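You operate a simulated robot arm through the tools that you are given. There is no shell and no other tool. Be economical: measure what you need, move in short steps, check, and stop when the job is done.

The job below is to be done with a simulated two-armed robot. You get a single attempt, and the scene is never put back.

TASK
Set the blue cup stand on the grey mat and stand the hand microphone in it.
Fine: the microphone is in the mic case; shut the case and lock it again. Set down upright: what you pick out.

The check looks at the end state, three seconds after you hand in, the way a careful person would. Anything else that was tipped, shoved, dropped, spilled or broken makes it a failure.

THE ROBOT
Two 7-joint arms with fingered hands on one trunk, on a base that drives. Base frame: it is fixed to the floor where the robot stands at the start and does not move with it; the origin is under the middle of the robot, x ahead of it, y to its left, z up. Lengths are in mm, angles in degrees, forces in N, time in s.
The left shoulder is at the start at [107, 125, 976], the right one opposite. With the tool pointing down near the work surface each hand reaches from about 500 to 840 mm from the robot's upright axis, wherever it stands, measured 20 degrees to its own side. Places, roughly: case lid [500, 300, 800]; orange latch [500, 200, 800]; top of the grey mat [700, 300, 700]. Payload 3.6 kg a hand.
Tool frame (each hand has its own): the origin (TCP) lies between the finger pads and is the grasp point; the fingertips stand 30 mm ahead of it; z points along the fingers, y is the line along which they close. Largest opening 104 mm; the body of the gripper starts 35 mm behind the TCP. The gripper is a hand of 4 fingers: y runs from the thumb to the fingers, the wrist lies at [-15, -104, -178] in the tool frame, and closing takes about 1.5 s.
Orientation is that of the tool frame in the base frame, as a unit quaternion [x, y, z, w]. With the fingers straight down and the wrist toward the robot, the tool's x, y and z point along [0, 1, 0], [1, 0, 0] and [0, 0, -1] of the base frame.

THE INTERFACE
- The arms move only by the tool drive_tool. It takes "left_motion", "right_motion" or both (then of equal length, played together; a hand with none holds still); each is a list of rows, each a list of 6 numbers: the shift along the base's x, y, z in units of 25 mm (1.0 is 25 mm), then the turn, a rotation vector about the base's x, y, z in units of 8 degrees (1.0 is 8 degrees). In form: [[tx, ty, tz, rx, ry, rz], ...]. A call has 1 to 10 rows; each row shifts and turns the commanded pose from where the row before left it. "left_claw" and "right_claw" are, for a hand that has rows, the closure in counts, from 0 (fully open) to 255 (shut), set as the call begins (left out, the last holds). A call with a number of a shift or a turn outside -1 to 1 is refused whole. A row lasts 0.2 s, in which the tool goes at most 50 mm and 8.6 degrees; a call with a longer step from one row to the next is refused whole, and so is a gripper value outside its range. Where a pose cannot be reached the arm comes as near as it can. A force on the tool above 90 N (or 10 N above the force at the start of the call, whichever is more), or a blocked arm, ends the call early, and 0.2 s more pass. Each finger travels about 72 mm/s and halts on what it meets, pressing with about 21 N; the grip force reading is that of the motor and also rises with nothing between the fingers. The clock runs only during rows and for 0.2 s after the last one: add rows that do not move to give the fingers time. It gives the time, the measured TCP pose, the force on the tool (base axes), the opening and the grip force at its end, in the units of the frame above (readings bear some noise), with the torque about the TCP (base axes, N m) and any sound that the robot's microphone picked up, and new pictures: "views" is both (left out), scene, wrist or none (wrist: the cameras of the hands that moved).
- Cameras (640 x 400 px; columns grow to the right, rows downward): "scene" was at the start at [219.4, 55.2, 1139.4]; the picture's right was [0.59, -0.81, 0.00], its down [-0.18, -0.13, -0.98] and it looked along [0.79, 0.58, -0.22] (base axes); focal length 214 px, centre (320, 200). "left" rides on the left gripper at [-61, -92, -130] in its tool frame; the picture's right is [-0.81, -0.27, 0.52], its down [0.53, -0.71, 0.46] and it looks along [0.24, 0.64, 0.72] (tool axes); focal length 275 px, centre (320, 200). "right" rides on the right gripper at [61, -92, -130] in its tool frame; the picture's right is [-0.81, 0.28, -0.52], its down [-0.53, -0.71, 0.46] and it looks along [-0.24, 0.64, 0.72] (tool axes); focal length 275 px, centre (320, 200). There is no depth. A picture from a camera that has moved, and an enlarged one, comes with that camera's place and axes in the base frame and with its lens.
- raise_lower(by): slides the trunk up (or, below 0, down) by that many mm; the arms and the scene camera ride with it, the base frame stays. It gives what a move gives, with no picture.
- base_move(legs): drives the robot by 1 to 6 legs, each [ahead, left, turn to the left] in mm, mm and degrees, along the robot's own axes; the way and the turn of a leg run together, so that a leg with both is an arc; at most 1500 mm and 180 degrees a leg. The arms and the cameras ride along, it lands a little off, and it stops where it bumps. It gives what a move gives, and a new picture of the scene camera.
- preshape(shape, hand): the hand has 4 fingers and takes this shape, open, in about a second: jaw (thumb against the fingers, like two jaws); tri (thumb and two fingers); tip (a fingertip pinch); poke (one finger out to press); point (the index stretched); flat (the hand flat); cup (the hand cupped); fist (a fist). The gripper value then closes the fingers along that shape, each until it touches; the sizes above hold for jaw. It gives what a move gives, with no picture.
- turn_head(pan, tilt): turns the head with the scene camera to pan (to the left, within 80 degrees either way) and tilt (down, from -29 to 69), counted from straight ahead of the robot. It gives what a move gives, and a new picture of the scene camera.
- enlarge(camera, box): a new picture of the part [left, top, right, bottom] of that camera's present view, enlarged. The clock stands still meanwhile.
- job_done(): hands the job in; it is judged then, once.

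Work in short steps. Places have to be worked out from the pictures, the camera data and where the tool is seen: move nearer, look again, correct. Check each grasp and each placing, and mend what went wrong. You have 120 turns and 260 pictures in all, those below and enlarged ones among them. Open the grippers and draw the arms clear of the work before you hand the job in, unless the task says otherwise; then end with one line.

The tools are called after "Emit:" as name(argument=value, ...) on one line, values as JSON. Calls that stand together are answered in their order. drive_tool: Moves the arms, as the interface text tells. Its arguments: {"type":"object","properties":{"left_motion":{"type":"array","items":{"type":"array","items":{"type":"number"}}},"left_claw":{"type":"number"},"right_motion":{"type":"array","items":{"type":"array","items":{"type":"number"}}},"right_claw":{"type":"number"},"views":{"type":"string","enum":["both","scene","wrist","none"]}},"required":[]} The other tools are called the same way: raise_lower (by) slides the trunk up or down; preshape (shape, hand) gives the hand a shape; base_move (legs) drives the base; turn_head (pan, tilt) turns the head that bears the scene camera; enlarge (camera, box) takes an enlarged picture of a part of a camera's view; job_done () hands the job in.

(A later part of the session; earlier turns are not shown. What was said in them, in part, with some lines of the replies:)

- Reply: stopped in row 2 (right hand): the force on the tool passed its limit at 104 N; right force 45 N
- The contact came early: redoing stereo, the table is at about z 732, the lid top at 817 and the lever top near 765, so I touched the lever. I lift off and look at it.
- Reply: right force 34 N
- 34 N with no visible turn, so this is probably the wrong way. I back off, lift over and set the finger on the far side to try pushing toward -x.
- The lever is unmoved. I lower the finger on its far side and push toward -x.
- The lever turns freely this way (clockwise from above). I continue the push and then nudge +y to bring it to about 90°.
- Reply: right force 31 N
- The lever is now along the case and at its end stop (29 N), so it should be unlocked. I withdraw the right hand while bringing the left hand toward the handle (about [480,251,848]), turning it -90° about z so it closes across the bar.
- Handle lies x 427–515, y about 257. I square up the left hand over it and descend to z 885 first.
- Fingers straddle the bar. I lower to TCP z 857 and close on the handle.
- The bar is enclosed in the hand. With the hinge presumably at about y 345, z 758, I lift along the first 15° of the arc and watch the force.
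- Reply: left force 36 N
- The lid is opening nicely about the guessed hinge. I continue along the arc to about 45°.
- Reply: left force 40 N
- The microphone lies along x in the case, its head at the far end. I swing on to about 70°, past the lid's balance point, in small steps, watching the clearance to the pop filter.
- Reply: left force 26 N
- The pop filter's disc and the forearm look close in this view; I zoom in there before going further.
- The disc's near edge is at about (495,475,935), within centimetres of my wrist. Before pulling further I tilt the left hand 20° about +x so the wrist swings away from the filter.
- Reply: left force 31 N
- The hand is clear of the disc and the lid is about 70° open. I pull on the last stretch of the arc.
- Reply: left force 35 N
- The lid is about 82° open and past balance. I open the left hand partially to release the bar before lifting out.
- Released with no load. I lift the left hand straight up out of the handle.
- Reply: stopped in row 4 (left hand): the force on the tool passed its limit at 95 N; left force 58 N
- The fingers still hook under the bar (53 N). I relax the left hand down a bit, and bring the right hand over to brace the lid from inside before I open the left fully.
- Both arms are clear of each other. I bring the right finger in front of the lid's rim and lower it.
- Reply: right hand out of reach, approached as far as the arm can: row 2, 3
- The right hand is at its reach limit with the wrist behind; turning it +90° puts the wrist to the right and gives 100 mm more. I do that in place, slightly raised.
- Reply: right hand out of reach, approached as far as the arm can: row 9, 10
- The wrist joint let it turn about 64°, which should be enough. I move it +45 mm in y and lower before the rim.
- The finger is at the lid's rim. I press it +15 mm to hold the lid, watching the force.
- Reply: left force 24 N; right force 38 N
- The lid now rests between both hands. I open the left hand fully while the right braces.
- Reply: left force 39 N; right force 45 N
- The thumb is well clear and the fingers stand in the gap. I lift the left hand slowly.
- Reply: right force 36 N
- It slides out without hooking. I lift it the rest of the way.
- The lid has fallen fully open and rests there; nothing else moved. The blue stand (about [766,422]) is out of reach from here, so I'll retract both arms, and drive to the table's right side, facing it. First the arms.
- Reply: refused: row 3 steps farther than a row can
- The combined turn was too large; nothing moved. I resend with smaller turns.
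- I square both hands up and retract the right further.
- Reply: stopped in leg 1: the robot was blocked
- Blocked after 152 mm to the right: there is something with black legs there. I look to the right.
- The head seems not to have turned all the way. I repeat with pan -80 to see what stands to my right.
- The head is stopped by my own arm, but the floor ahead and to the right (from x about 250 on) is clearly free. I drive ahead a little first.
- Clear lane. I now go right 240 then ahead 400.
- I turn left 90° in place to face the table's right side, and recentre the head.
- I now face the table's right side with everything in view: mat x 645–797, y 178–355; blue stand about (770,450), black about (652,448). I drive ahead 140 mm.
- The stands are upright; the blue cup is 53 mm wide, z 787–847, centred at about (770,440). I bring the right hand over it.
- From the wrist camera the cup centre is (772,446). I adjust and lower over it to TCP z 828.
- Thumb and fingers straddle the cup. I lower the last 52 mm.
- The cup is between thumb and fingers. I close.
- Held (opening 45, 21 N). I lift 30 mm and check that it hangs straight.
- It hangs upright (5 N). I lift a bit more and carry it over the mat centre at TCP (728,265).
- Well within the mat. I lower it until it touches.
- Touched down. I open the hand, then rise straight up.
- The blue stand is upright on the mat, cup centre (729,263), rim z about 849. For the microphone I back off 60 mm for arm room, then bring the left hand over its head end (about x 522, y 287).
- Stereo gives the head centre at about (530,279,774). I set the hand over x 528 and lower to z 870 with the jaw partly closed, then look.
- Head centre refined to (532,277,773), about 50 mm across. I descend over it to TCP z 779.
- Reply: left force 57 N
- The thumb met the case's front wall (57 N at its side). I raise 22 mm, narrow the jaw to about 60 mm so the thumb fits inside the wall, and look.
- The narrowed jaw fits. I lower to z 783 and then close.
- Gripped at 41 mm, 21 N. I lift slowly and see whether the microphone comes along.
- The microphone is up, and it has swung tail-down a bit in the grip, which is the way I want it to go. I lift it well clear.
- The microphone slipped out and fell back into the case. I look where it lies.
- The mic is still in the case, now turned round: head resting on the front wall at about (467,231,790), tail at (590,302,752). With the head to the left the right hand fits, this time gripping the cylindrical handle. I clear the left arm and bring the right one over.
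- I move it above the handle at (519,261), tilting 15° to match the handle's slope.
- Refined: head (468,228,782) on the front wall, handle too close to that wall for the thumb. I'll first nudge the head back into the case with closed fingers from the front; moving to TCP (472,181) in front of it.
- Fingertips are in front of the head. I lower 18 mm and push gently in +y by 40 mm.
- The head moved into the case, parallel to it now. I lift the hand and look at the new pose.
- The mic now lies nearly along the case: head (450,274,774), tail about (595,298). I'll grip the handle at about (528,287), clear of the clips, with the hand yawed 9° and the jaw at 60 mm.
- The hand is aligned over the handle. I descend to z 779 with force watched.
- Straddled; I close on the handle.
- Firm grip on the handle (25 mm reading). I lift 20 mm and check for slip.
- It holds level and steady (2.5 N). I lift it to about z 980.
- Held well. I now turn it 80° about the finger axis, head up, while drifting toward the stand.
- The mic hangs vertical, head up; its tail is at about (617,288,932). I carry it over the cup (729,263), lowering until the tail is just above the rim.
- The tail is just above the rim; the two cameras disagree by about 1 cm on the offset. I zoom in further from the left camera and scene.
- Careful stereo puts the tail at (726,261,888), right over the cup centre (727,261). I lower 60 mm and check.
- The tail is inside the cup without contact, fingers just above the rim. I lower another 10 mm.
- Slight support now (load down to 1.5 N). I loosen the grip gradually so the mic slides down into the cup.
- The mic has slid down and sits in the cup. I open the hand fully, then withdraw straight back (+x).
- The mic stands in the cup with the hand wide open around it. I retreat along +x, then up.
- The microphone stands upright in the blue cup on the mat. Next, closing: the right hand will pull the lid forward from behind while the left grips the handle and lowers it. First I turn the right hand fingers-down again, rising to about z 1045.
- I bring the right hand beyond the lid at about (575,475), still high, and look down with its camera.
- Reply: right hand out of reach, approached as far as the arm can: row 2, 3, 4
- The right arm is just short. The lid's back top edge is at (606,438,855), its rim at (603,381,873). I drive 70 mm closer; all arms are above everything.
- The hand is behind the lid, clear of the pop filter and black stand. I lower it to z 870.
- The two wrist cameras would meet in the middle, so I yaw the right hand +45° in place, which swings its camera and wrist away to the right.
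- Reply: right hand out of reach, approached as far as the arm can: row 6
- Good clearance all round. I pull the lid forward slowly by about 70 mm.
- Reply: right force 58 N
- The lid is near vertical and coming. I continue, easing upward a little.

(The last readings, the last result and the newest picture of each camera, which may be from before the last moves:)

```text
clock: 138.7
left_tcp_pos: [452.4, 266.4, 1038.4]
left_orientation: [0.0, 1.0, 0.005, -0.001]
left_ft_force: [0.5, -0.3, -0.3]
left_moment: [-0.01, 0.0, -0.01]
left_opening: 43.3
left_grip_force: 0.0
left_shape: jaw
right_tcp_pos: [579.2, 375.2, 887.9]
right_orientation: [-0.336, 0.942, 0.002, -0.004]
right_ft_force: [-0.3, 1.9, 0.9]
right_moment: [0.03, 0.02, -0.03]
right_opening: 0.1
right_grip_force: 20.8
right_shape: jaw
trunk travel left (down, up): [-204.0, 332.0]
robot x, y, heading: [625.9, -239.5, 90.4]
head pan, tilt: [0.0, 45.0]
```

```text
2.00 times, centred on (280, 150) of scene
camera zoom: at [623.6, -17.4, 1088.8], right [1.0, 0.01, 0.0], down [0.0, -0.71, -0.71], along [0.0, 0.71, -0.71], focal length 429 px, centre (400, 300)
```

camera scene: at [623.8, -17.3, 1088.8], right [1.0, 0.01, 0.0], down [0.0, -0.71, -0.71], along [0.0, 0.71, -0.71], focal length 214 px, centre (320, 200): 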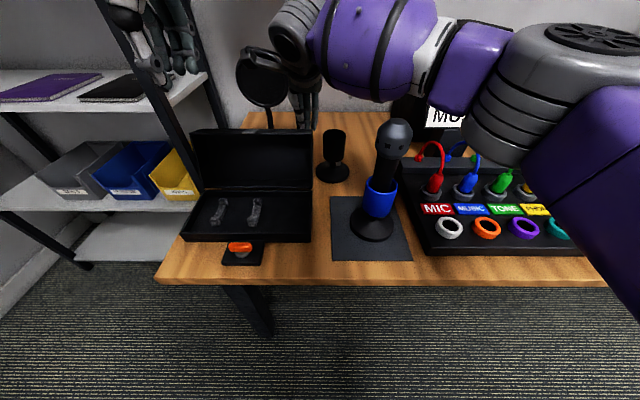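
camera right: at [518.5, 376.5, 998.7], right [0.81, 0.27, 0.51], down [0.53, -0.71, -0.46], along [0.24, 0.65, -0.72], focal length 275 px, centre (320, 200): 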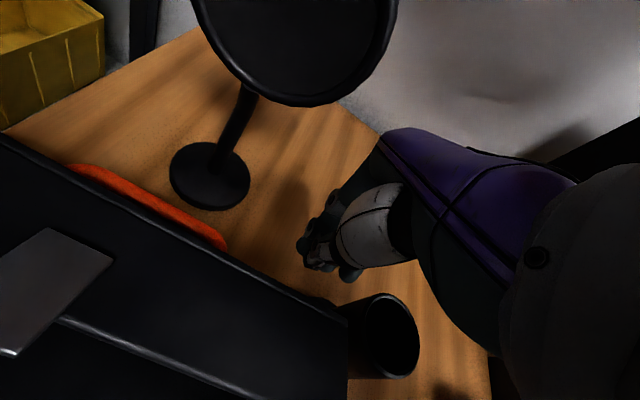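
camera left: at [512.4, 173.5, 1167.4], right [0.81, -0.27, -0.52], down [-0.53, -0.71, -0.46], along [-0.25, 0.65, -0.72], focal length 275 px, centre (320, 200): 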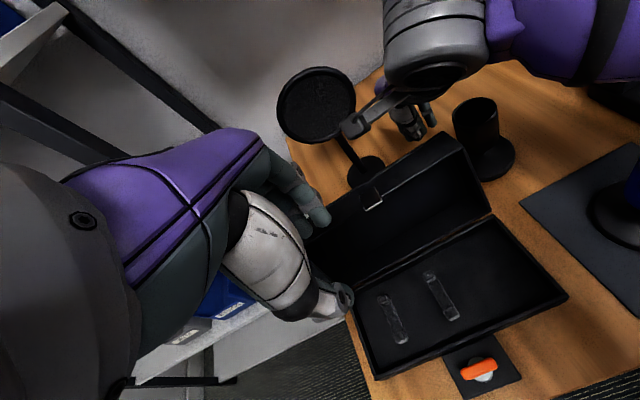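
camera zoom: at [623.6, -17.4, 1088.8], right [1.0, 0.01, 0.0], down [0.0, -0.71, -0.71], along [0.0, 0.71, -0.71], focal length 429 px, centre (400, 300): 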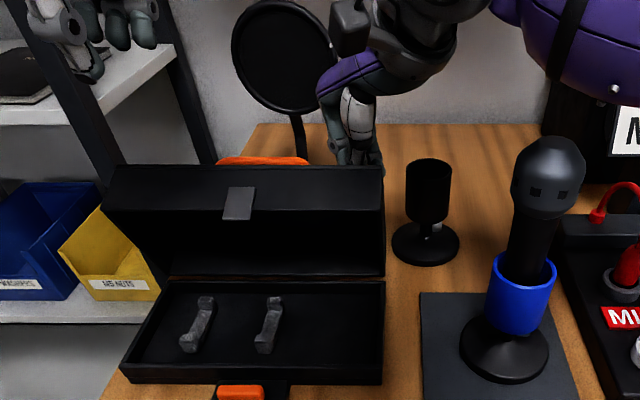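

The lid is at about 70°, nearly balanced, with the handle at y 398, z 875. I bring the left hand over the handle.

Emit:
drive_tool(left_motion=[[0, 0.9, 0, 0, 0, 0], [0, 0.9, 0, 0, 0, 0], [0, 0.9, -0.3, 0, 0, 0], [0, 0.9, -0.6, 0, 0, 0], [0, 0.9, -0.8, 0, 0, 0], [0, 1, -0.8, 0, 0, 0], [0, 0, -0.6, 0, 0, 0], [0, 0, 0, 0, 0, 0]], left_claw=165, views="both")

Emit:
enlarge(camera="left", box=[220, 120, 480, 360])

Emit:
enlarge(camera="scene", box=[180, 50, 380, 250])

```text
clock: 140.5
left_tcp_pos: [450.3, 407.0, 959.0]
left_orientation: [0.0, 1.0, 0.006, -0.002]
left_ft_force: [0.8, 0.4, 0.2]
left_moment: [-0.02, 0.01, -0.02]
left_opening: 37.1
left_grip_force: 0.1
left_shape: jaw
right_tcp_pos: [578.4, 376.9, 887.9]
right_orientation: [-0.335, 0.942, 0.002, -0.004]
right_ft_force: [-0.7, -0.3, -0.5]
right_moment: [-0.02, 0.02, 0.01]
right_opening: 0.0
right_grip_force: 21.4
right_shape: jaw
trunk travel left (down, up): [-204.0, 332.0]
robot x, y, heading: [623.1, -241.8, 90.2]
head pan, tilt: [0.0, 45.0]
camera scene: at [623.7, -17.5, 1088.8], right [1.0, 0.01, 0.0], down [0.0, -0.71, -0.71], along [0.0, 0.71, -0.71], focal length 214 px, centre (320, 200)
camera left: at [511.2, 312.9, 1088.4], right [0.81, -0.27, -0.52], down [-0.53, -0.71, -0.46], along [-0.25, 0.65, -0.72], focal length 275 px, centre (320, 200)
```

scene: 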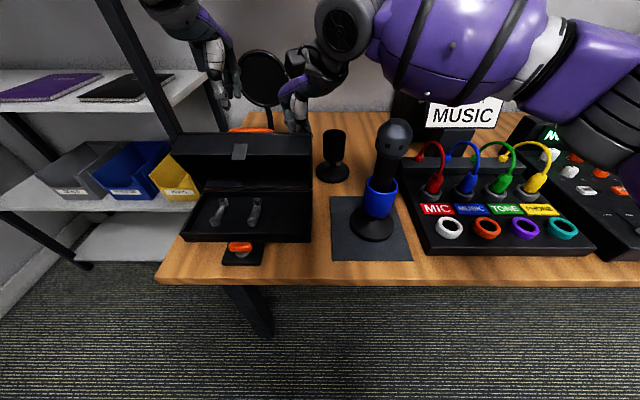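
left: 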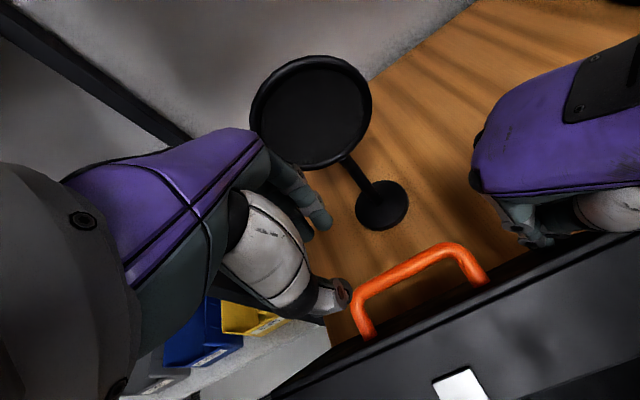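

```text
1.67 times, centred on (350, 240) of left
camera zoom: at [511.2, 312.9, 1088.4], right [0.81, -0.27, -0.52], down [-0.53, -0.71, -0.46], along [-0.25, 0.65, -0.72], focal length 459 px, centre (270, 133)
```

zoom: 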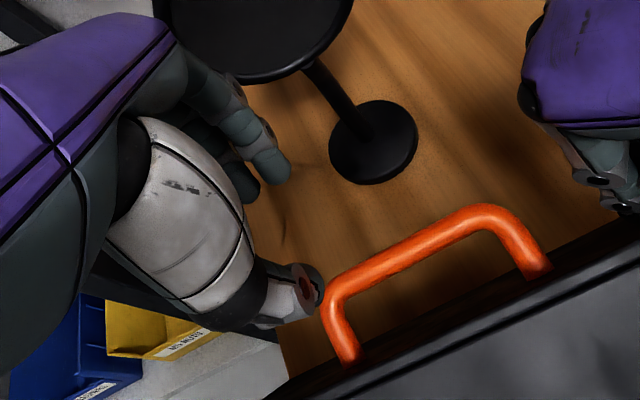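

```text
2.00 times, centred on (280, 150) of scene
camera zoom: at [623.7, -17.5, 1088.8], right [1.0, 0.01, 0.0], down [0.0, -0.71, -0.71], along [0.0, 0.71, -0.71], focal length 429 px, centre (400, 300)
```

zoom: 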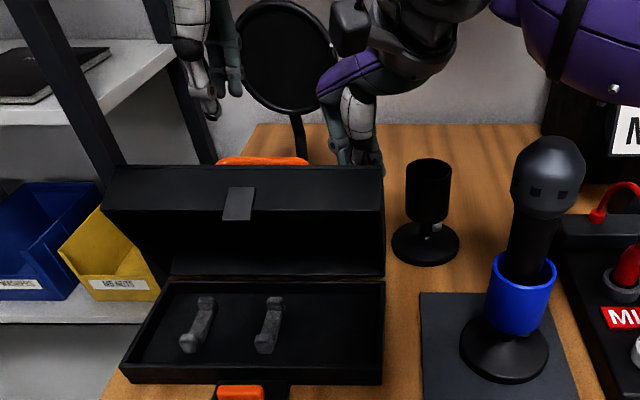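

The lid stands by itself on hinge friction at about 70°, so I take the right hand up and away first. The bar spans x 439–520 at y 395, so I'll use x 478 for the left.

Emit:
drive_tool(right_motion=[[0, 0.4, 0.3, 0, 0, 0], [0, 0, 1, 0, 0, 0], [0, 0, 1, 0, 0, 0], [0, 0, 1, 0, 0, 0], [0, 0, 1, 0, 0, 0], [0, 0, 1, 0, 0, 0], [0.8, 0, 1, 0, 0, 0], [1, -0.3, 0.2, 0, 0, 0], [1, -0.3, 0, 0, 0, 0], [1, -0.3, 0, 0, 0, 0]], views="scene")

```text
clock: 142.7
left_tcp_pos: [451.1, 407.5, 959.0]
left_orientation: [0.0, 1.0, 0.006, -0.002]
left_ft_force: [0.8, 0.1, 0.5]
left_moment: [0.0, 0.03, -0.01]
left_opening: 36.8
left_grip_force: 0.1
left_shape: jaw
right_tcp_pos: [671.9, 365.2, 1050.6]
right_orientation: [-0.336, 0.942, 0.002, -0.005]
right_ft_force: [-0.2, -0.4, -0.7]
right_moment: [0.0, 0.01, -0.01]
right_opening: 0.0
right_grip_force: 20.7
right_shape: jaw
trunk travel left (down, up): [-204.0, 332.0]
robot x, y, heading: [625.8, -242.3, 90.3]
head pan, tilt: [0.0, 45.0]
camera scene: at [624.1, -17.6, 1088.9], right [1.0, 0.01, 0.0], down [0.0, -0.71, -0.71], along [0.0, 0.71, -0.71], focal length 214 px, centre (320, 200)
```

scene: 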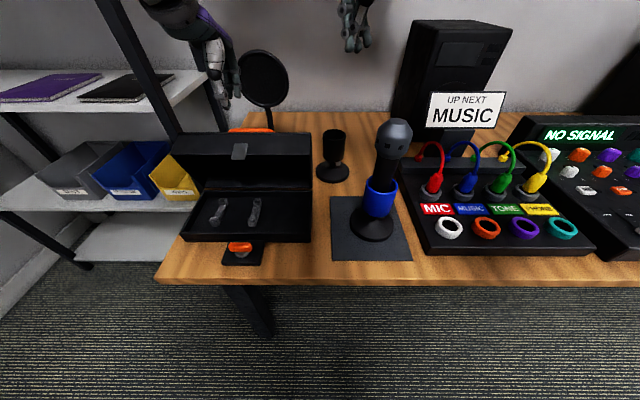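

Lid and mic are steady. I shift the left hand to x 478, y 402 and lower to z 884.

Emit:
drive_tool(left_motion=[[0.6, -0.2, 0, 0, 0, 0], [0.5, 0, -0.8, 0, 0, 0], [0, 0, -0.8, 0, 0, 0], [0, 0, -0.7, 0, 0, 0], [0, 0, -0.6, 0, 0, 0], [0, 0, 0, 0, 0, 0]], views="none")

Emit:
enlarge(camera="left", box=[220, 160, 480, 400])

Emit:
enlarge(camera="scene", box=[180, 50, 380, 250])

```text
clock: 144.1
left_tcp_pos: [478.8, 401.7, 888.8]
left_orientation: [0.0, 1.0, 0.005, -0.001]
left_ft_force: [0.7, 0.4, 0.9]
left_moment: [-0.03, 0.03, 0.02]
left_opening: 36.1
left_grip_force: 0.1
left_shape: jaw
right_tcp_pos: [671.6, 364.8, 1049.5]
right_orientation: [-0.335, 0.942, 0.003, -0.004]
right_ft_force: [-0.2, 0.0, -0.9]
right_moment: [-0.02, 0.01, 0.0]
right_opening: 0.0
right_grip_force: 20.9
right_shape: jaw
trunk travel left (down, up): [-204.0, 332.0]
robot x, y, heading: [623.5, -242.4, 90.1]
head pan, tilt: [0.0, 45.0]
```

```text
1.67 times, centred on (350, 280) of left
camera zoom: at [539.6, 306.8, 1018.1], right [0.81, -0.27, -0.52], down [-0.53, -0.71, -0.46], along [-0.25, 0.65, -0.72], focal length 459 px, centre (270, 67)
```

zoom: 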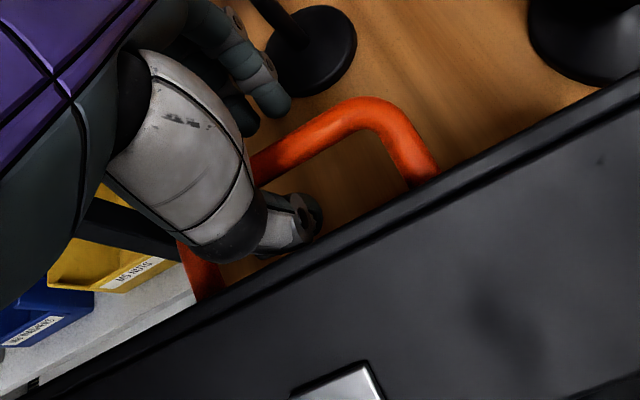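

```text
2.00 times, centred on (280, 150) of scene
camera zoom: at [623.7, -17.5, 1088.9], right [1.0, 0.01, 0.0], down [0.0, -0.71, -0.71], along [0.0, 0.71, -0.71], focal length 429 px, centre (400, 300)
```

zoom: 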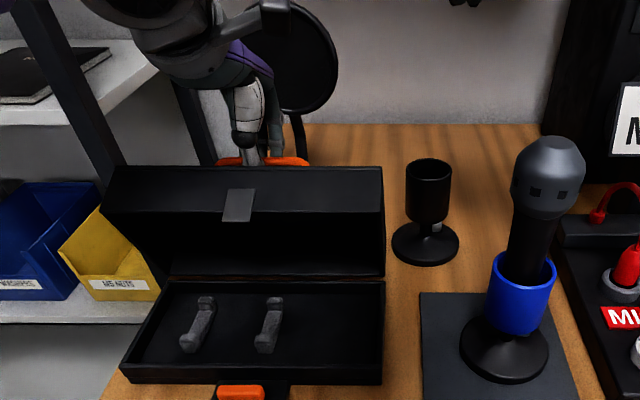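

Thumb is in the gap, fingers behind the bar. I lower 6 mm and close on it.

Emit:
drive_tool(left_motion=[[0, 0, -0.25, 0, 0, 0], [0, 0, 0, 0, 0, 0]], views="none")

Emit:
drive_tool(left_motion=[[0, 0, 0, 0, 0, 0], [0, 0, 0, 0, 0, 0], [0, 0, 0, 0, 0, 0], [0, 0, 0, 0, 0, 0], [0, 0, 0, 0, 0, 0]], left_claw=255, views="none")

Emit:
enlarge(camera="left", box=[220, 160, 480, 400])

```text
clock: 144.7
left_tcp_pos: [479.5, 401.1, 882.5]
left_orientation: [0.0, 1.0, 0.006, -0.002]
left_ft_force: [0.0, 1.2, 0.8]
left_moment: [-0.01, 0.02, -0.01]
left_opening: 36.2
left_grip_force: 0.1
left_shape: jaw
right_tcp_pos: [671.5, 365.2, 1050.5]
right_orientation: [-0.336, 0.942, 0.002, -0.005]
right_ft_force: [0.2, -0.2, -0.3]
right_moment: [0.03, 0.0, 0.0]
right_opening: 0.0
right_grip_force: 20.9
right_shape: jaw
trunk travel left (down, up): [-204.0, 332.0]
robot x, y, heading: [627.0, -239.5, 90.5]
head pan, tilt: [0.0, 45.0]
```

```text
clock: 145.9
left_tcp_pos: [479.0, 400.2, 881.5]
left_orientation: [0.0, 1.0, 0.005, -0.001]
left_ft_force: [0.6, -1.2, -3.5]
left_moment: [0.01, 0.0, 0.05]
left_opening: 4.8
left_grip_force: 21.1
left_shape: jaw
right_tcp_pos: [671.7, 365.9, 1050.5]
right_orientation: [-0.336, 0.942, 0.002, -0.004]
right_ft_force: [-0.3, 0.5, 0.0]
right_moment: [0.0, -0.01, -0.01]
right_opening: 0.2
right_grip_force: 21.3
right_shape: jaw
trunk travel left (down, up): [-204.0, 332.0]
robot x, y, heading: [625.4, -242.4, 90.2]
head pan, tilt: [0.0, 45.0]
```

```text
1.67 times, centred on (350, 280) of left
camera zoom: at [539.8, 306.1, 1011.4], right [0.81, -0.27, -0.52], down [-0.53, -0.71, -0.46], along [-0.25, 0.65, -0.72], focal length 459 px, centre (270, 67)
```

zoom: 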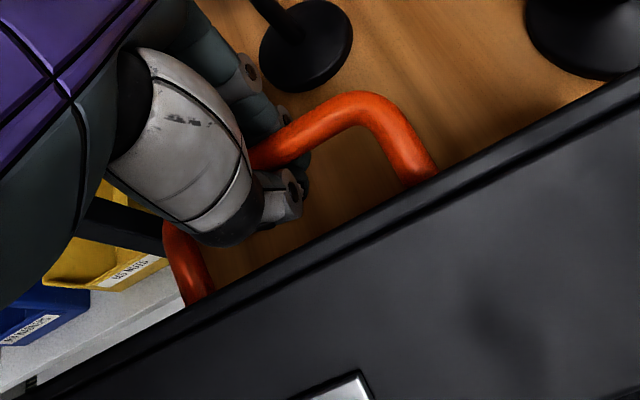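

The bar is held. I close the lid along its arc, first to about 40°.

Emit:
drive_tool(left_motion=[[0, -0.37, 0.14, 0, 0, 0], [0, -0.37, 0.11, 0, 0, 0], [0, -0.38, 0.08, 0, 0, 0], [0, -0.44, 0.05, 0, 0, 0], [0, -0.45, 0.02, 0, 0, 0], [0, -0.45, -0.02, 0, 0, 0], [0, 0, 0, 0, 0, 0]], views="none")

Emit:
enlarge(camera="scene", box=[180, 50, 380, 250])

```text
clock: 147.5
left_tcp_pos: [478.3, 339.3, 890.7]
left_orientation: [0.0, 1.0, 0.005, -0.002]
left_ft_force: [2.6, 1.0, -9.1]
left_moment: [0.2, -0.03, 0.08]
left_opening: 4.4
left_grip_force: 21.1
left_shape: jaw
right_tcp_pos: [671.3, 366.0, 1048.3]
right_orientation: [-0.336, 0.942, 0.001, -0.005]
right_ft_force: [-0.3, 0.4, 0.1]
right_moment: [0.01, 0.0, 0.01]
right_opening: 0.0
right_grip_force: 21.0
right_shape: jaw
trunk travel left (down, up): [-204.0, 332.0]
robot x, y, heading: [626.3, -240.2, 90.2]
head pan, tilt: [0.0, 45.0]
```

```text
2.00 times, centred on (280, 150) of scene
camera zoom: at [623.8, -16.9, 1088.7], right [1.0, 0.01, 0.0], down [0.0, -0.71, -0.71], along [0.0, 0.71, -0.71], focal length 429 px, centre (400, 300)
```

zoom: 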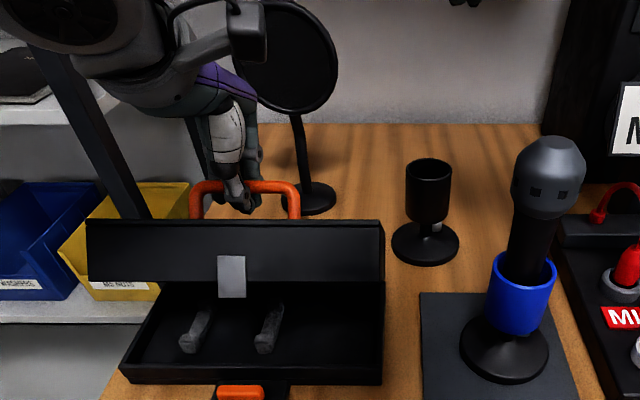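

Smooth. I continue down to nearly shut.

Emit:
drive_tool(left_motion=[[0, -0.45, -0.06, 0, 0, 0], [0, -0.44, -0.1, 0, 0, 0], [0, -0.43, -0.14, 0, 0, 0], [0, -0.41, -0.18, 0, 0, 0], [0, -0.4, -0.21, 0, 0, 0], [0, -0.39, -0.24, 0, 0, 0], [0, 0, 0, 0, 0, 0]], views="none")

Emit:
enlarge(camera="scene", box=[180, 50, 380, 250])

```text
clock: 149.1
left_tcp_pos: [477.7, 277.6, 868.3]
left_orientation: [-0.001, 1.0, 0.006, -0.002]
left_ft_force: [2.8, 7.2, -8.1]
left_moment: [0.16, -0.06, 0.1]
left_opening: 3.9
left_grip_force: 20.9
left_shape: jaw
right_tcp_pos: [672.3, 367.2, 1049.3]
right_orientation: [-0.335, 0.942, 0.002, -0.005]
right_ft_force: [-0.4, 0.7, 0.1]
right_moment: [0.0, -0.01, 0.01]
right_opening: 0.2
right_grip_force: 20.6
right_shape: jaw
trunk travel left (down, up): [-204.0, 332.0]
robot x, y, heading: [620.6, -244.6, 90.3]
head pan, tilt: [0.0, 45.0]
```

```text
2.00 times, centred on (280, 150) of scene
camera zoom: at [623.9, -16.3, 1088.6], right [1.0, 0.01, 0.0], down [0.0, -0.71, -0.71], along [0.0, 0.71, -0.71], focal length 429 px, centre (400, 300)
```

zoom: 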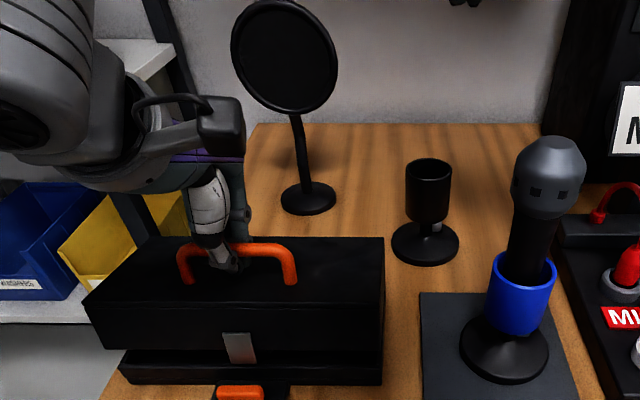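

About 12° left. I lower the remainder gently until it seats.

Emit:
drive_tool(left_motion=[[0, -0.32, -0.24, 0, 0, 0], [0, -0.3, -0.25, 0, 0, 0], [0, -0.25, -0.25, 0, 0, 0], [0, -0.1, -0.2, 0, 0, 0], [0, 0, -0.15, 0, 0, 0], [0, 0, 0, 0, 0, 0]], views="none")

Emit:
enlarge(camera="scene", box=[180, 100, 340, 260])

```text
clock: 150.5
left_tcp_pos: [476.8, 253.5, 844.9]
left_orientation: [-0.001, 1.0, 0.01, -0.001]
left_ft_force: [-4.1, 20.0, 30.8]
left_moment: [0.27, -0.15, 0.17]
left_opening: 4.5
left_grip_force: 21.3
left_shape: jaw
right_tcp_pos: [672.4, 366.1, 1050.1]
right_orientation: [-0.335, 0.942, 0.002, -0.005]
right_ft_force: [0.3, 0.0, 0.5]
right_moment: [-0.02, 0.01, 0.0]
right_opening: 0.0
right_grip_force: 20.6
right_shape: jaw
trunk travel left (down, up): [-204.0, 332.0]
robot x, y, heading: [626.8, -241.7, 90.3]
head pan, tilt: [0.0, 45.0]
```

```text
2.50 times, centred on (260, 180) of scene
camera zoom: at [623.7, -17.5, 1089.1], right [1.0, 0.01, 0.0], down [0.0, -0.71, -0.71], along [0.0, 0.71, -0.71], focal length 536 px, centre (470, 250)
```

zoom: 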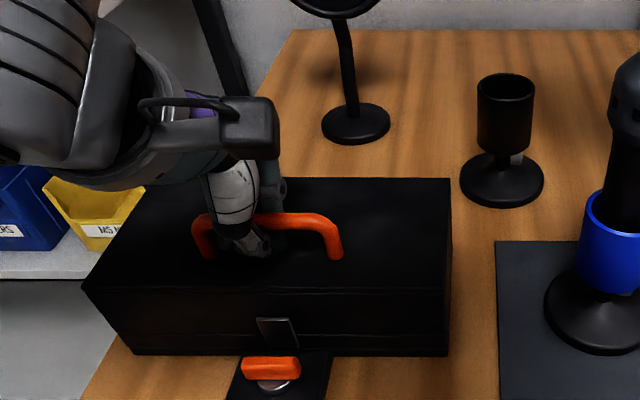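

The lid is shut. I relax, open the left hand fully, and lift it off.

Emit:
drive_tool(left_motion=[[0, 0.25, 0.3, 0, 0, 0], [0, 0, 0, 0, 0, 0], [0, 0, 0, 0, 0, 0], [0, 0, 0, 0, 0, 0], [0, 0, 0, 0, 0, 0], [0, 0, 0, 0, 0, 0], [0, 0, 0, 0, 0, 0], [0, 0, 0, 0, 0, 0]], left_claw=0, views="none")

Emit:
drive_tool(left_motion=[[0, 0, 0.4, 0, 0, 0], [0, 0, 0.6, 0, 0, 0], [0, 0, 0.8, 0, 0, 0], [0, 0, 1, 0, 0, 0], [0, 0, 1, 0, 0, 0], [-0.5, -0.6, 1, 0, 0, 0], [-0.8, -0.8, 0.5, 0, 0, 0], [-0.8, -0.8, 0.5, 0, 0, 0]], views="scene")

Emit:
enlarge(camera="scene", box=[160, 110, 340, 270])

```text
clock: 152.3
left_tcp_pos: [477.1, 258.5, 849.2]
left_orientation: [0.0, 1.0, 0.006, -0.002]
left_ft_force: [0.6, 1.1, 0.3]
left_moment: [-0.02, -0.04, 0.01]
left_opening: 103.7
left_grip_force: 0.1
left_shape: jaw
right_tcp_pos: [671.8, 365.0, 1049.0]
right_orientation: [-0.335, 0.942, 0.002, -0.004]
right_ft_force: [-0.6, 0.3, -1.0]
right_moment: [-0.03, 0.01, 0.05]
right_opening: 0.0
right_grip_force: 20.8
right_shape: jaw
trunk travel left (down, up): [-204.0, 332.0]
robot x, y, heading: [620.8, -241.4, 90.5]
head pan, tilt: [0.0, 45.0]
```

```text
clock: 154.1
left_tcp_pos: [426.0, 202.3, 993.3]
left_orientation: [0.0, 1.0, 0.006, -0.002]
left_ft_force: [0.1, -0.5, 0.3]
left_moment: [-0.02, 0.0, 0.0]
left_opening: 103.6
left_grip_force: 0.1
left_shape: jaw
right_tcp_pos: [671.7, 365.3, 1049.9]
right_orientation: [-0.336, 0.942, 0.002, -0.004]
right_ft_force: [1.0, 0.7, 0.1]
right_moment: [-0.01, -0.02, -0.01]
right_opening: 0.0
right_grip_force: 20.8
right_shape: jaw
trunk travel left (down, up): [-204.0, 332.0]
robot x, y, heading: [625.6, -240.0, 90.3]
head pan, tilt: [0.0, 45.0]
camera scene: at [623.4, -18.0, 1089.0], right [1.0, 0.01, 0.0], down [0.0, -0.71, -0.71], along [0.0, 0.71, -0.71], focal length 214 px, centre (320, 200)
```

scene: 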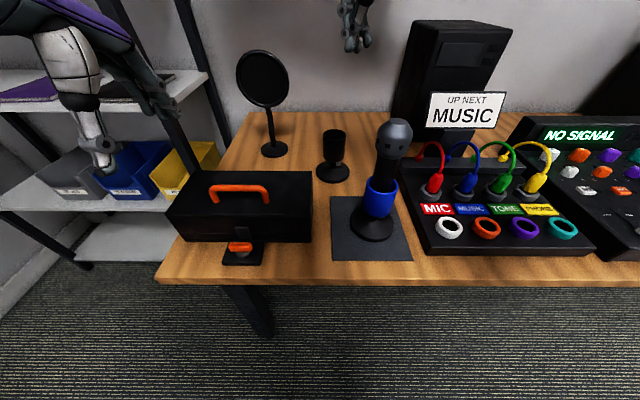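

```text
2.50 times, centred on (250, 190) of scene
camera zoom: at [623.4, -18.0, 1089.0], right [1.0, 0.01, 0.0], down [0.0, -0.71, -0.71], along [0.0, 0.71, -0.71], focal length 536 px, centre (495, 225)
```

zoom: 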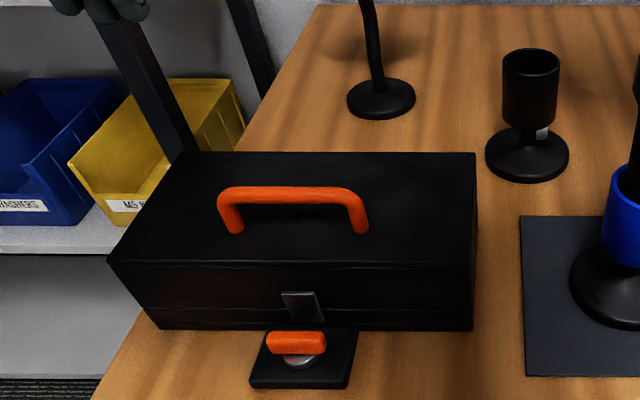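

The case is shut. To re-lock, the lever's right end must be pushed toward the case; I'll do that with the right hand's poking finger tilted forward, from further back. I raise the right arm and drive back 250, then left 110.

Emit:
drive_tool(right_motion=[[0, 0, 0.8, 0, 0, -0.85], [0, 0, 0.8, 0, 0, -0.85], [0, 0, 0.4, 0, 0, -0.85], [0, 0, 0, 0, 0, -0.85], [0, 0, 0, 0, 0, -0.85], [0, 0, 0, 0, 0, -0.65]], left_motion=[[0, 0, 0.6, 0, 0, 0], [-0.3, -0.3, 0.6, 0, 0, 0], [-0.3, -0.3, 0.4, 0, 0, 0], [-0.3, -0.3, 0, 0, 0, 0], [-0.3, -0.3, 0, 0, 0, 0], [0, 0, 0, 0, 0, 0]], views="none")

Emit:
base_move(legs=[[-250, 0, 0], [0, 110, 0]])

Emit:
preshape(hand="right", shape="poke")

```text
clock: 155.5
left_tcp_pos: [396.0, 172.9, 1034.7]
left_orientation: [0.0, 1.0, 0.006, -0.002]
left_ft_force: [-0.3, 0.4, -1.1]
left_moment: [-0.02, 0.01, 0.04]
left_opening: 103.6
left_grip_force: 0.2
left_shape: jaw
right_tcp_pos: [674.3, 362.6, 1099.5]
right_orientation: [0.001, 1.0, 0.004, -0.004]
right_ft_force: [-0.1, -0.5, -0.4]
right_moment: [0.02, -0.02, 0.01]
right_opening: 0.0
right_grip_force: 21.1
right_shape: jaw
trunk travel left (down, up): [-204.0, 332.0]
robot x, y, heading: [623.6, -241.8, 90.2]
head pan, tilt: [0.0, 45.0]
```

```text
clock: 158.5
left_tcp_pos: [288.0, -70.3, 1035.3]
left_orientation: [0.003, 1.0, 0.005, -0.002]
left_ft_force: [1.4, -0.3, 0.1]
left_moment: [0.02, 0.02, -0.02]
left_opening: 103.8
left_grip_force: 0.0
left_shape: jaw
right_tcp_pos: [566.7, 116.1, 1099.1]
right_orientation: [0.002, 1.0, 0.003, -0.004]
right_ft_force: [-0.5, 0.5, 0.1]
right_moment: [0.03, -0.05, 0.02]
right_opening: 0.0
right_grip_force: 20.5
right_shape: jaw
trunk travel left (down, up): [-204.0, 332.0]
robot x, y, heading: [512.4, -488.3, 90.1]
head pan, tilt: [0.0, 45.0]
camera scene: at [514.6, -263.8, 1088.9], right [1.0, 0.0, 0.0], down [0.0, -0.71, -0.71], along [0.0, 0.71, -0.71], focal length 214 px, centre (320, 200)
```

scene: 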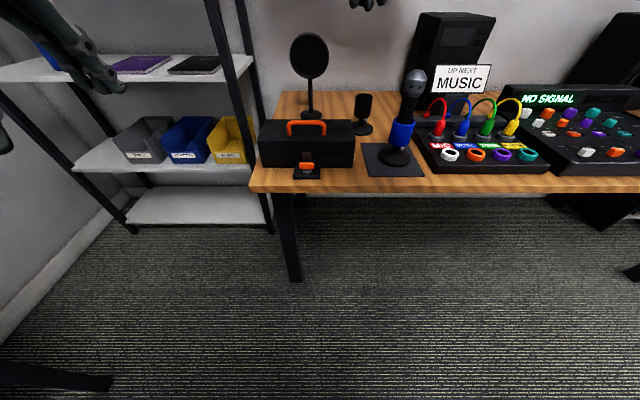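

```text
clock: 159.4
left_tcp_pos: [288.6, -71.0, 1033.9]
left_orientation: [0.004, 1.0, 0.005, -0.002]
left_ft_force: [-0.9, -0.8, -0.9]
left_moment: [0.02, 0.0, 0.01]
left_opening: 103.9
left_grip_force: 0.1
left_shape: jaw
right_tcp_pos: [568.2, 117.1, 1099.8]
right_orientation: [0.002, 1.0, 0.004, -0.003]
right_ft_force: [-0.6, -0.3, 0.4]
right_moment: [0.02, -0.01, 0.0]
right_opening: 0.0
right_grip_force: 0.0
right_shape: poke
trunk travel left (down, up): [-204.0, 332.0]
robot x, y, heading: [515.3, -487.0, 90.0]
head pan, tilt: [0.0, 45.0]
```

I tilt the right hand 45° forward and lower it in front of the latch to about (501,110,862).

Emit:
drive_tool(right_motion=[[-0.27, -0.03, -0.95, 0.56, 0, 0], [-0.27, -0.03, -0.95, 0.56, 0, 0], [-0.27, -0.03, -0.95, 0.56, 0, 0], [-0.27, -0.03, -0.95, 0.56, 0, 0], [-0.27, -0.03, -0.95, 0.56, 0, 0], [-0.27, -0.03, -0.95, 0.56, 0, 0], [-0.27, -0.03, -0.95, 0.56, 0, 0], [-0.27, -0.03, -0.95, 0.56, 0, 0], [-0.27, -0.03, -0.95, 0.56, 0, 0], [-0.27, -0.03, -0.95, 0.56, 0, 0]], views="both")

Emit:
enlarge(camera="scene", box=[240, 100, 380, 220])

Emit:
enlarge(camera="right", box=[160, 80, 400, 300])

```text
clock: 161.6
left_tcp_pos: [288.8, -72.0, 1035.5]
left_orientation: [0.004, 1.0, 0.005, -0.001]
left_ft_force: [0.2, -0.1, 0.4]
left_moment: [0.01, -0.06, -0.01]
left_opening: 103.4
left_grip_force: 0.0
left_shape: jaw
right_tcp_pos: [499.5, 108.4, 861.8]
right_orientation: [0.001, 0.922, 0.386, -0.004]
right_ft_force: [0.1, 0.2, -0.5]
right_moment: [0.01, -0.01, -0.02]
right_opening: 0.1
right_grip_force: 0.0
right_shape: poke
trunk travel left (down, up): [-204.0, 332.0]
robot x, y, heading: [511.8, -488.3, 90.1]
head pan, tilt: [0.0, 45.0]
camera scene: at [514.4, -263.8, 1088.9], right [1.0, 0.0, 0.0], down [0.0, -0.71, -0.71], along [0.0, 0.71, -0.71], focal length 214 px, centre (320, 200)
camera right: at [438.2, -48.1, 887.7], right [0.82, -0.17, 0.55], down [0.53, -0.18, -0.83], along [0.24, 0.97, -0.05], focal length 275 px, centre (320, 200)
```

scene: 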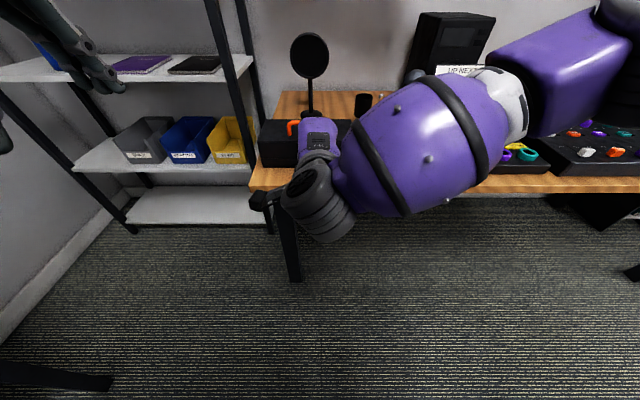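
right: 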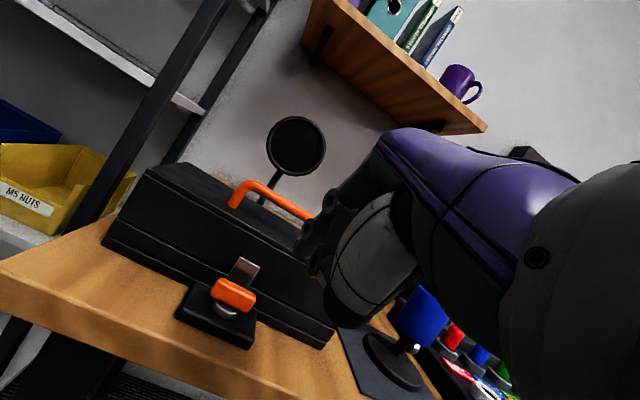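

```text
3.33 times, centred on (310, 160) of scene
camera zoom: at [514.4, -263.8, 1088.9], right [1.0, 0.0, 0.0], down [0.0, -0.71, -0.71], along [0.0, 0.71, -0.71], focal length 715 px, centre (353, 333)
```

zoom: 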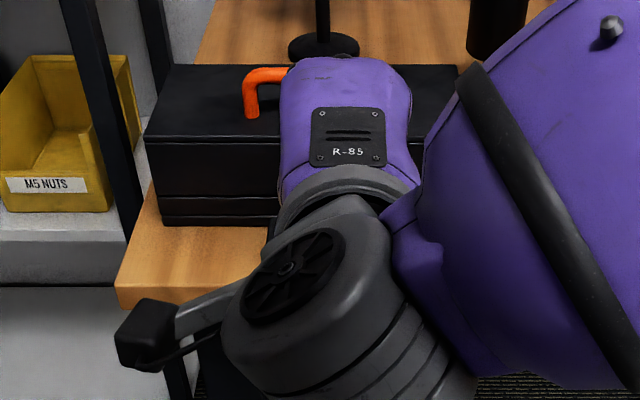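

```text
1.82 times, centred on (280, 190) of right
camera zoom: at [438.2, -48.1, 887.7], right [0.82, -0.17, 0.55], down [0.53, -0.18, -0.83], along [0.24, 0.97, -0.05], focal length 500 px, centre (393, 218)
```

zoom: 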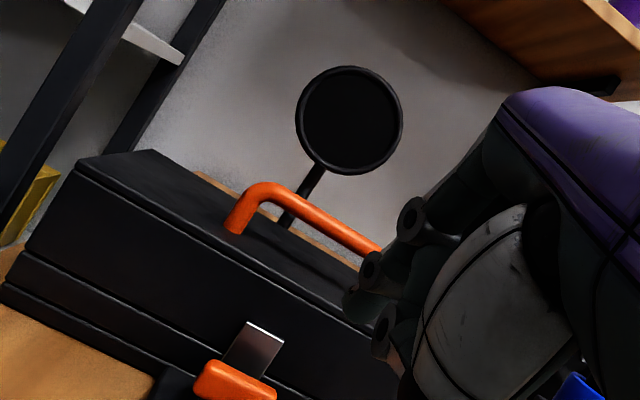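

The predicted fingertip matches the picture and the lever is confirmed at (478,195,761). I ease the tilt to 35°, lower, and bring the fingertip to (494,168,758) in front of the lever's right end.

Emit:
drive_tool(right_motion=[[0.04, 0, -0.8, -0.31, 0, 0], [0.04, 0, -0.8, -0.31, 0, 0], [0.04, 0, -0.8, -0.31, 0, 0], [0.03, 0, -0.8, -0.31, 0, 0], [0, 0.7, 0, 0, 0, 0], [0, 0.7, 0, 0, 0, 0], [0, 0.4, 0, 0, 0, 0], [0, 0, 0, 0, 0, 0]], views="wrist")

Emit:
enlarge(camera="right", box=[180, 140, 380, 320])

```text
clock: 163.4
left_tcp_pos: [288.8, -70.8, 1033.6]
left_orientation: [0.004, 1.0, 0.005, -0.001]
left_ft_force: [-0.3, -0.6, 0.5]
left_moment: [0.01, 0.04, 0.0]
left_opening: 103.7
left_grip_force: 0.1
left_shape: jaw
right_tcp_pos: [503.0, 153.0, 783.2]
right_orientation: [0.001, 0.953, 0.303, -0.005]
right_ft_force: [0.3, -0.2, 1.0]
right_moment: [0.0, -0.01, -0.01]
right_opening: 0.1
right_grip_force: 0.2
right_shape: poke
trunk travel left (down, up): [-204.0, 332.0]
robot x, y, heading: [516.3, -494.5, 90.0]
head pan, tilt: [0.0, 45.0]
camera right: at [442.5, 3.3, 835.7], right [0.82, -0.07, 0.57], down [0.53, -0.32, -0.79], along [0.24, 0.94, -0.22], focal length 275 px, centre (320, 200)
```

right: 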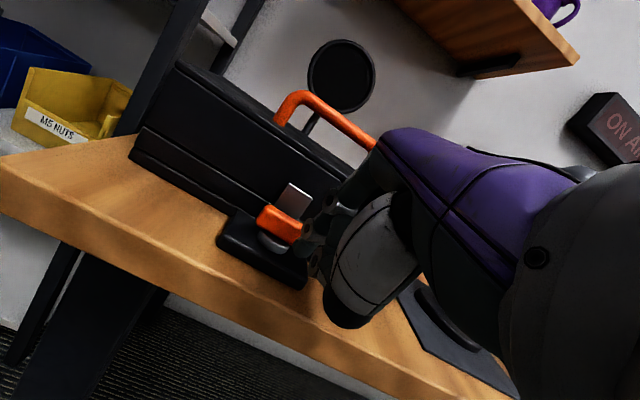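

```text
2.22 times, centred on (280, 230) of right
camera zoom: at [442.5, 3.3, 835.7], right [0.82, -0.07, 0.57], down [0.53, -0.32, -0.79], along [0.24, 0.94, -0.22], focal length 612 px, centre (409, 133)
```

zoom: 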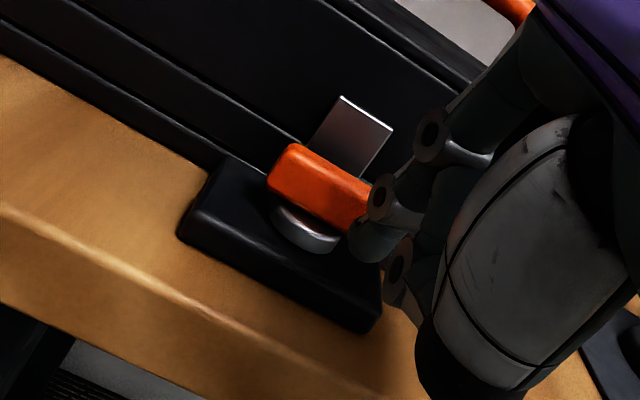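

The fingertip is right in front of the lever's right end. I lower 3 mm and push +y in 5 mm steps.

Emit:
drive_tool(right_motion=[[-0.04, 0, -0.1, 0, 0, 0], [0, 0.2, 0, 0, 0, 0], [0, 0.2, 0, 0, 0, 0], [0, 0.2, 0, 0, 0, 0], [0, 0.2, 0, 0, 0, 0], [0, 0.2, 0, 0, 0, 0], [0, 0, 0, 0, 0, 0]], views="none")

Emit:
enlarge(camera="right", box=[180, 140, 380, 320])

```text
clock: 165.0
left_tcp_pos: [288.4, -72.0, 1034.2]
left_orientation: [0.004, 1.0, 0.005, -0.002]
left_ft_force: [-0.3, 0.0, 0.4]
left_moment: [-0.02, 0.01, 0.02]
left_opening: 103.6
left_grip_force: 0.1
left_shape: jaw
right_tcp_pos: [501.6, 177.4, 777.8]
right_orientation: [0.001, 0.953, 0.303, -0.004]
right_ft_force: [1.5, 0.9, -0.1]
right_moment: [-0.01, -0.05, -0.01]
right_opening: 0.0
right_grip_force: 0.0
right_shape: poke
trunk travel left (down, up): [-204.0, 332.0]
robot x, y, heading: [518.4, -488.3, 90.0]
head pan, tilt: [0.0, 45.0]
```

```text
2.22 times, centred on (280, 230) of right
camera zoom: at [441.5, 28.8, 831.8], right [0.82, -0.08, 0.57], down [0.53, -0.32, -0.79], along [0.24, 0.94, -0.22], focal length 612 px, centre (409, 133)
```

zoom: 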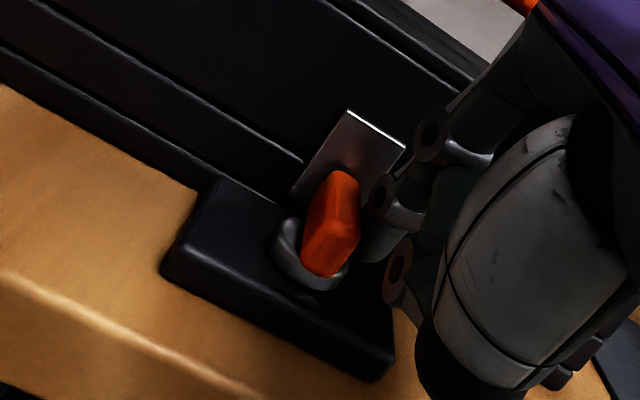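

The lever has turned most of the way. I continue +y a little and then press -x to its stop.

Emit:
drive_tool(right_motion=[[0, 0.2, 0, 0, 0, 0], [0, 0.12, 0, 0, 0, 0], [-0.12, 0, 0, 0, 0, 0], [-0.12, 0, 0, 0, 0, 0], [-0.12, 0, 0, 0, 0, 0], [0, 0, 0, 0, 0, 0]], views="none")

Emit:
enlarge(camera="right", box=[180, 140, 380, 320])

```text
clock: 166.4
left_tcp_pos: [291.7, -70.3, 1033.9]
left_orientation: [0.004, 1.0, 0.005, -0.003]
left_ft_force: [-0.5, -0.1, -0.5]
left_moment: [0.01, -0.04, -0.02]
left_opening: 103.7
left_grip_force: 0.0
left_shape: jaw
right_tcp_pos: [499.7, 187.8, 779.7]
right_orientation: [0.007, 0.953, 0.304, -0.001]
right_ft_force: [30.2, -3.2, 0.3]
right_moment: [-0.05, -0.47, -0.43]
right_opening: 0.0
right_grip_force: 0.2
right_shape: poke
trunk travel left (down, up): [-204.0, 332.0]
robot x, y, heading: [515.2, -488.7, 89.6]
head pan, tilt: [0.0, 45.0]
```

```text
2.22 times, centred on (280, 230) of right
camera zoom: at [437.7, 39.1, 831.9], right [0.81, -0.08, 0.58], down [0.52, -0.32, -0.79], along [0.25, 0.94, -0.22], focal length 612 px, centre (409, 133)
```

zoom: 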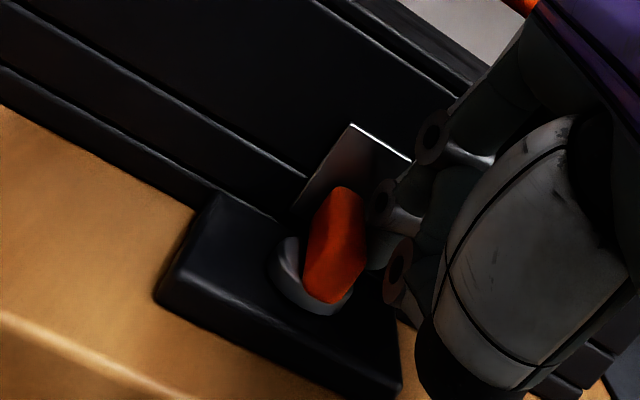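

30 N against the stop, as at the start. I back the finger out and look at the lever.

Emit:
drive_tool(right_motion=[[0.5, 0, 0, 0, 0, 0], [0.2, -0.8, 0, 0, 0, 0], [0, -1, 0.2, 0, 0, 0], [0, -1, 0.6, 0, 0, 0], [0.3, -1, 1, 0, 0, 0], [0.5, -0.5, 1, 0, 0, 0], [0.8, 0, 1, 0, 0, 0], [0.8, 0, 1, 0, 0, 0], [0.8, 0, 1, 0, 0, 0], [0.8, 0, 0.5, 0, 0, 0]], views="scene")

Emit:
enlarge(camera="scene", box=[240, 90, 360, 200])

Emit:
enlarge(camera="scene", box=[280, 140, 330, 185])

```text
clock: 168.6
left_tcp_pos: [288.8, -71.5, 1033.8]
left_orientation: [0.004, 1.0, 0.006, -0.001]
left_ft_force: [-0.5, -0.1, 0.1]
left_moment: [-0.05, -0.02, 0.03]
left_opening: 103.9
left_grip_force: 0.1
left_shape: jaw
right_tcp_pos: [611.6, 77.3, 935.0]
right_orientation: [0.001, 0.953, 0.303, -0.005]
right_ft_force: [0.0, 0.6, -0.9]
right_moment: [-0.01, -0.05, 0.04]
right_opening: 0.1
right_grip_force: 0.1
right_shape: poke
trunk travel left (down, up): [-204.0, 332.0]
robot x, y, heading: [520.4, -487.1, 89.9]
head pan, tilt: [0.0, 45.0]
camera scene: at [515.3, -263.9, 1088.9], right [1.0, 0.0, 0.0], down [0.0, -0.71, -0.71], along [0.0, 0.71, -0.71], focal length 214 px, centre (320, 200)
```

scene: 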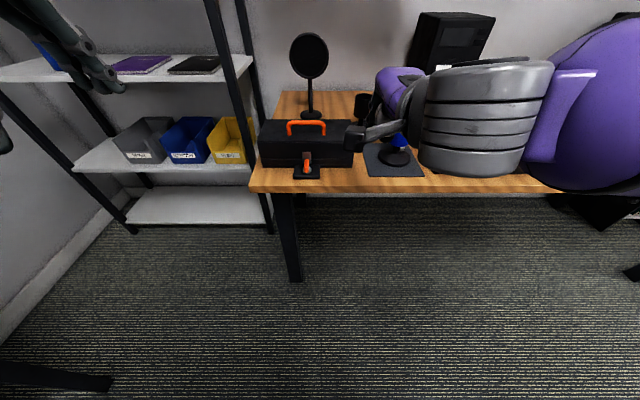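

```text
3.64 times, centred on (300, 145) of scene
camera zoom: at [515.3, -263.9, 1088.9], right [1.0, 0.0, 0.0], down [0.0, -0.71, -0.71], along [0.0, 0.71, -0.71], focal length 780 px, centre (393, 400)
```

zoom: 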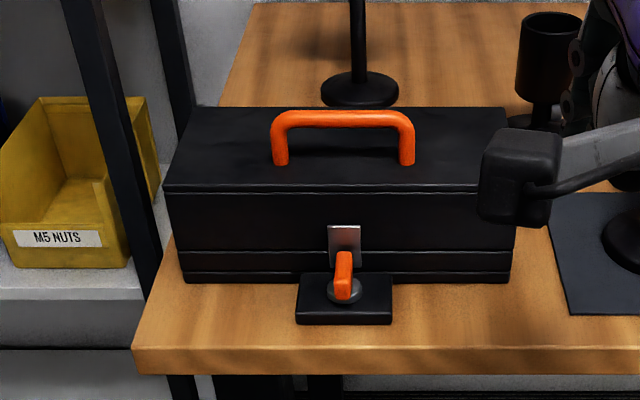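

```text
8.89 times, centred on (305, 162) of scene
camera zoom: at [515.3, -263.9, 1088.9], right [1.0, 0.0, 0.0], down [0.0, -0.71, -0.71], along [0.0, 0.71, -0.71], focal length 1906 px, centre (453, 533)
```

zoom: 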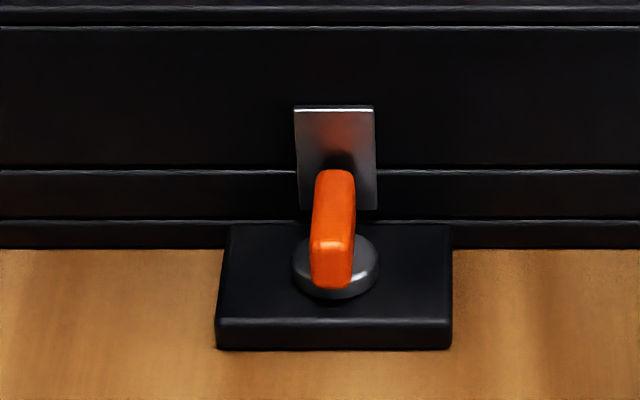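

The lever stands square over the catch again: locked. I open and draw the arms back, and drive away from the table to check the whole scene.

Emit:
drive_tool(right_motion=[[0, -0.6, 0.8, -0.6, 0, 0], [0, -0.6, 0.8, -0.6, 0, 0], [0, -0.6, 0.8, -0.6, 0, 0], [0, -0.6, 0.8, -0.6, 0, 0], [0, -0.6, 0, -0.6, 0, 0], [0.5, -0.6, 0, -0.6, 0, 0], [0.5, -0.6, 0, -0.6, 0, 0], [0.5, 0, 0, -0.2, 0, 0]], views="none")

Emit:
preshape(hand="right", shape="jaw")

Emit:
base_move(legs=[[-80, 0, 0]])

Emit:
enlarge(camera="scene", box=[240, 60, 480, 210])

```text
clock: 170.4
left_tcp_pos: [288.7, -72.7, 1034.5]
left_orientation: [0.003, 1.0, 0.005, -0.002]
left_ft_force: [-0.2, -0.8, 0.3]
left_moment: [-0.01, -0.02, -0.02]
left_opening: 103.6
left_grip_force: 0.1
left_shape: jaw
right_tcp_pos: [649.2, -25.6, 1015.3]
right_orientation: [0.003, 1.0, 0.0, -0.002]
right_ft_force: [0.1, -0.8, 0.5]
right_moment: [0.01, -0.01, -0.01]
right_opening: 0.2
right_grip_force: 0.0
right_shape: poke
trunk travel left (down, up): [-204.0, 332.0]
robot x, y, heading: [513.3, -489.9, 89.9]
head pan, tilt: [0.0, 45.0]
```

```text
clock: 171.3
left_tcp_pos: [288.2, -72.7, 1034.0]
left_orientation: [0.004, 1.0, 0.006, -0.002]
left_ft_force: [-0.4, 0.3, -0.6]
left_moment: [0.0, 0.0, 0.02]
left_opening: 103.5
left_grip_force: 0.1
left_shape: jaw
right_tcp_pos: [648.8, -26.7, 1015.7]
right_orientation: [0.002, 1.0, 0.001, -0.003]
right_ft_force: [-0.2, -1.0, 0.0]
right_moment: [-0.01, 0.02, 0.01]
right_opening: 103.9
right_grip_force: 0.2
right_shape: jaw
trunk travel left (down, up): [-204.0, 332.0]
robot x, y, heading: [512.9, -489.0, 89.8]
head pan, tilt: [0.0, 45.0]
```

```text
clock: 172.4
left_tcp_pos: [288.9, -150.7, 1034.6]
left_orientation: [0.003, 1.0, 0.005, -0.002]
left_ft_force: [0.1, -0.5, -0.8]
left_moment: [0.03, 0.03, -0.02]
left_opening: 103.5
left_grip_force: 0.1
left_shape: jaw
right_tcp_pos: [649.1, -104.7, 1016.0]
right_orientation: [0.003, 1.0, 0.001, -0.004]
right_ft_force: [0.1, -0.4, -0.1]
right_moment: [0.01, 0.0, -0.01]
right_opening: 103.8
right_grip_force: 0.1
right_shape: jaw
trunk travel left (down, up): [-204.0, 332.0]
robot x, y, heading: [515.7, -569.0, 90.1]
head pan, tilt: [0.0, 45.0]
camera scene: at [514.9, -343.1, 1089.0], right [1.0, 0.0, 0.0], down [0.0, -0.71, -0.71], along [0.0, 0.71, -0.71], focal length 214 px, centre (320, 200)
```

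scene: 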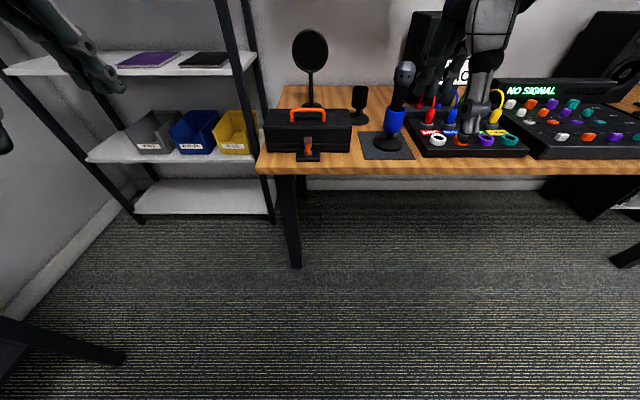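

```text
2.67 times, centred on (360, 135) of scene
camera zoom: at [514.9, -343.1, 1089.0], right [1.0, 0.0, 0.0], down [0.0, -0.71, -0.71], along [0.0, 0.71, -0.71], focal length 572 px, centre (213, 373)
```

zoom: 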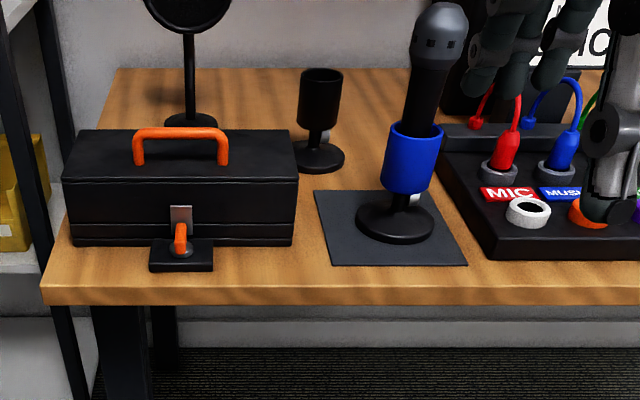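

The stand is on the mat with the mic upright in it. The case is shut and locked, the other objects are upright, and the arms are clear with the grippers open, so I hand in.

Emit:
job_done()

```text
The job is handed in.
```

I handed the job in: the blue stand is on the grey mat with the microphone standing upright in it, and the case is shut and locked again; on the first lift the mic slipped and fell back into the open case, and I saw no damage.
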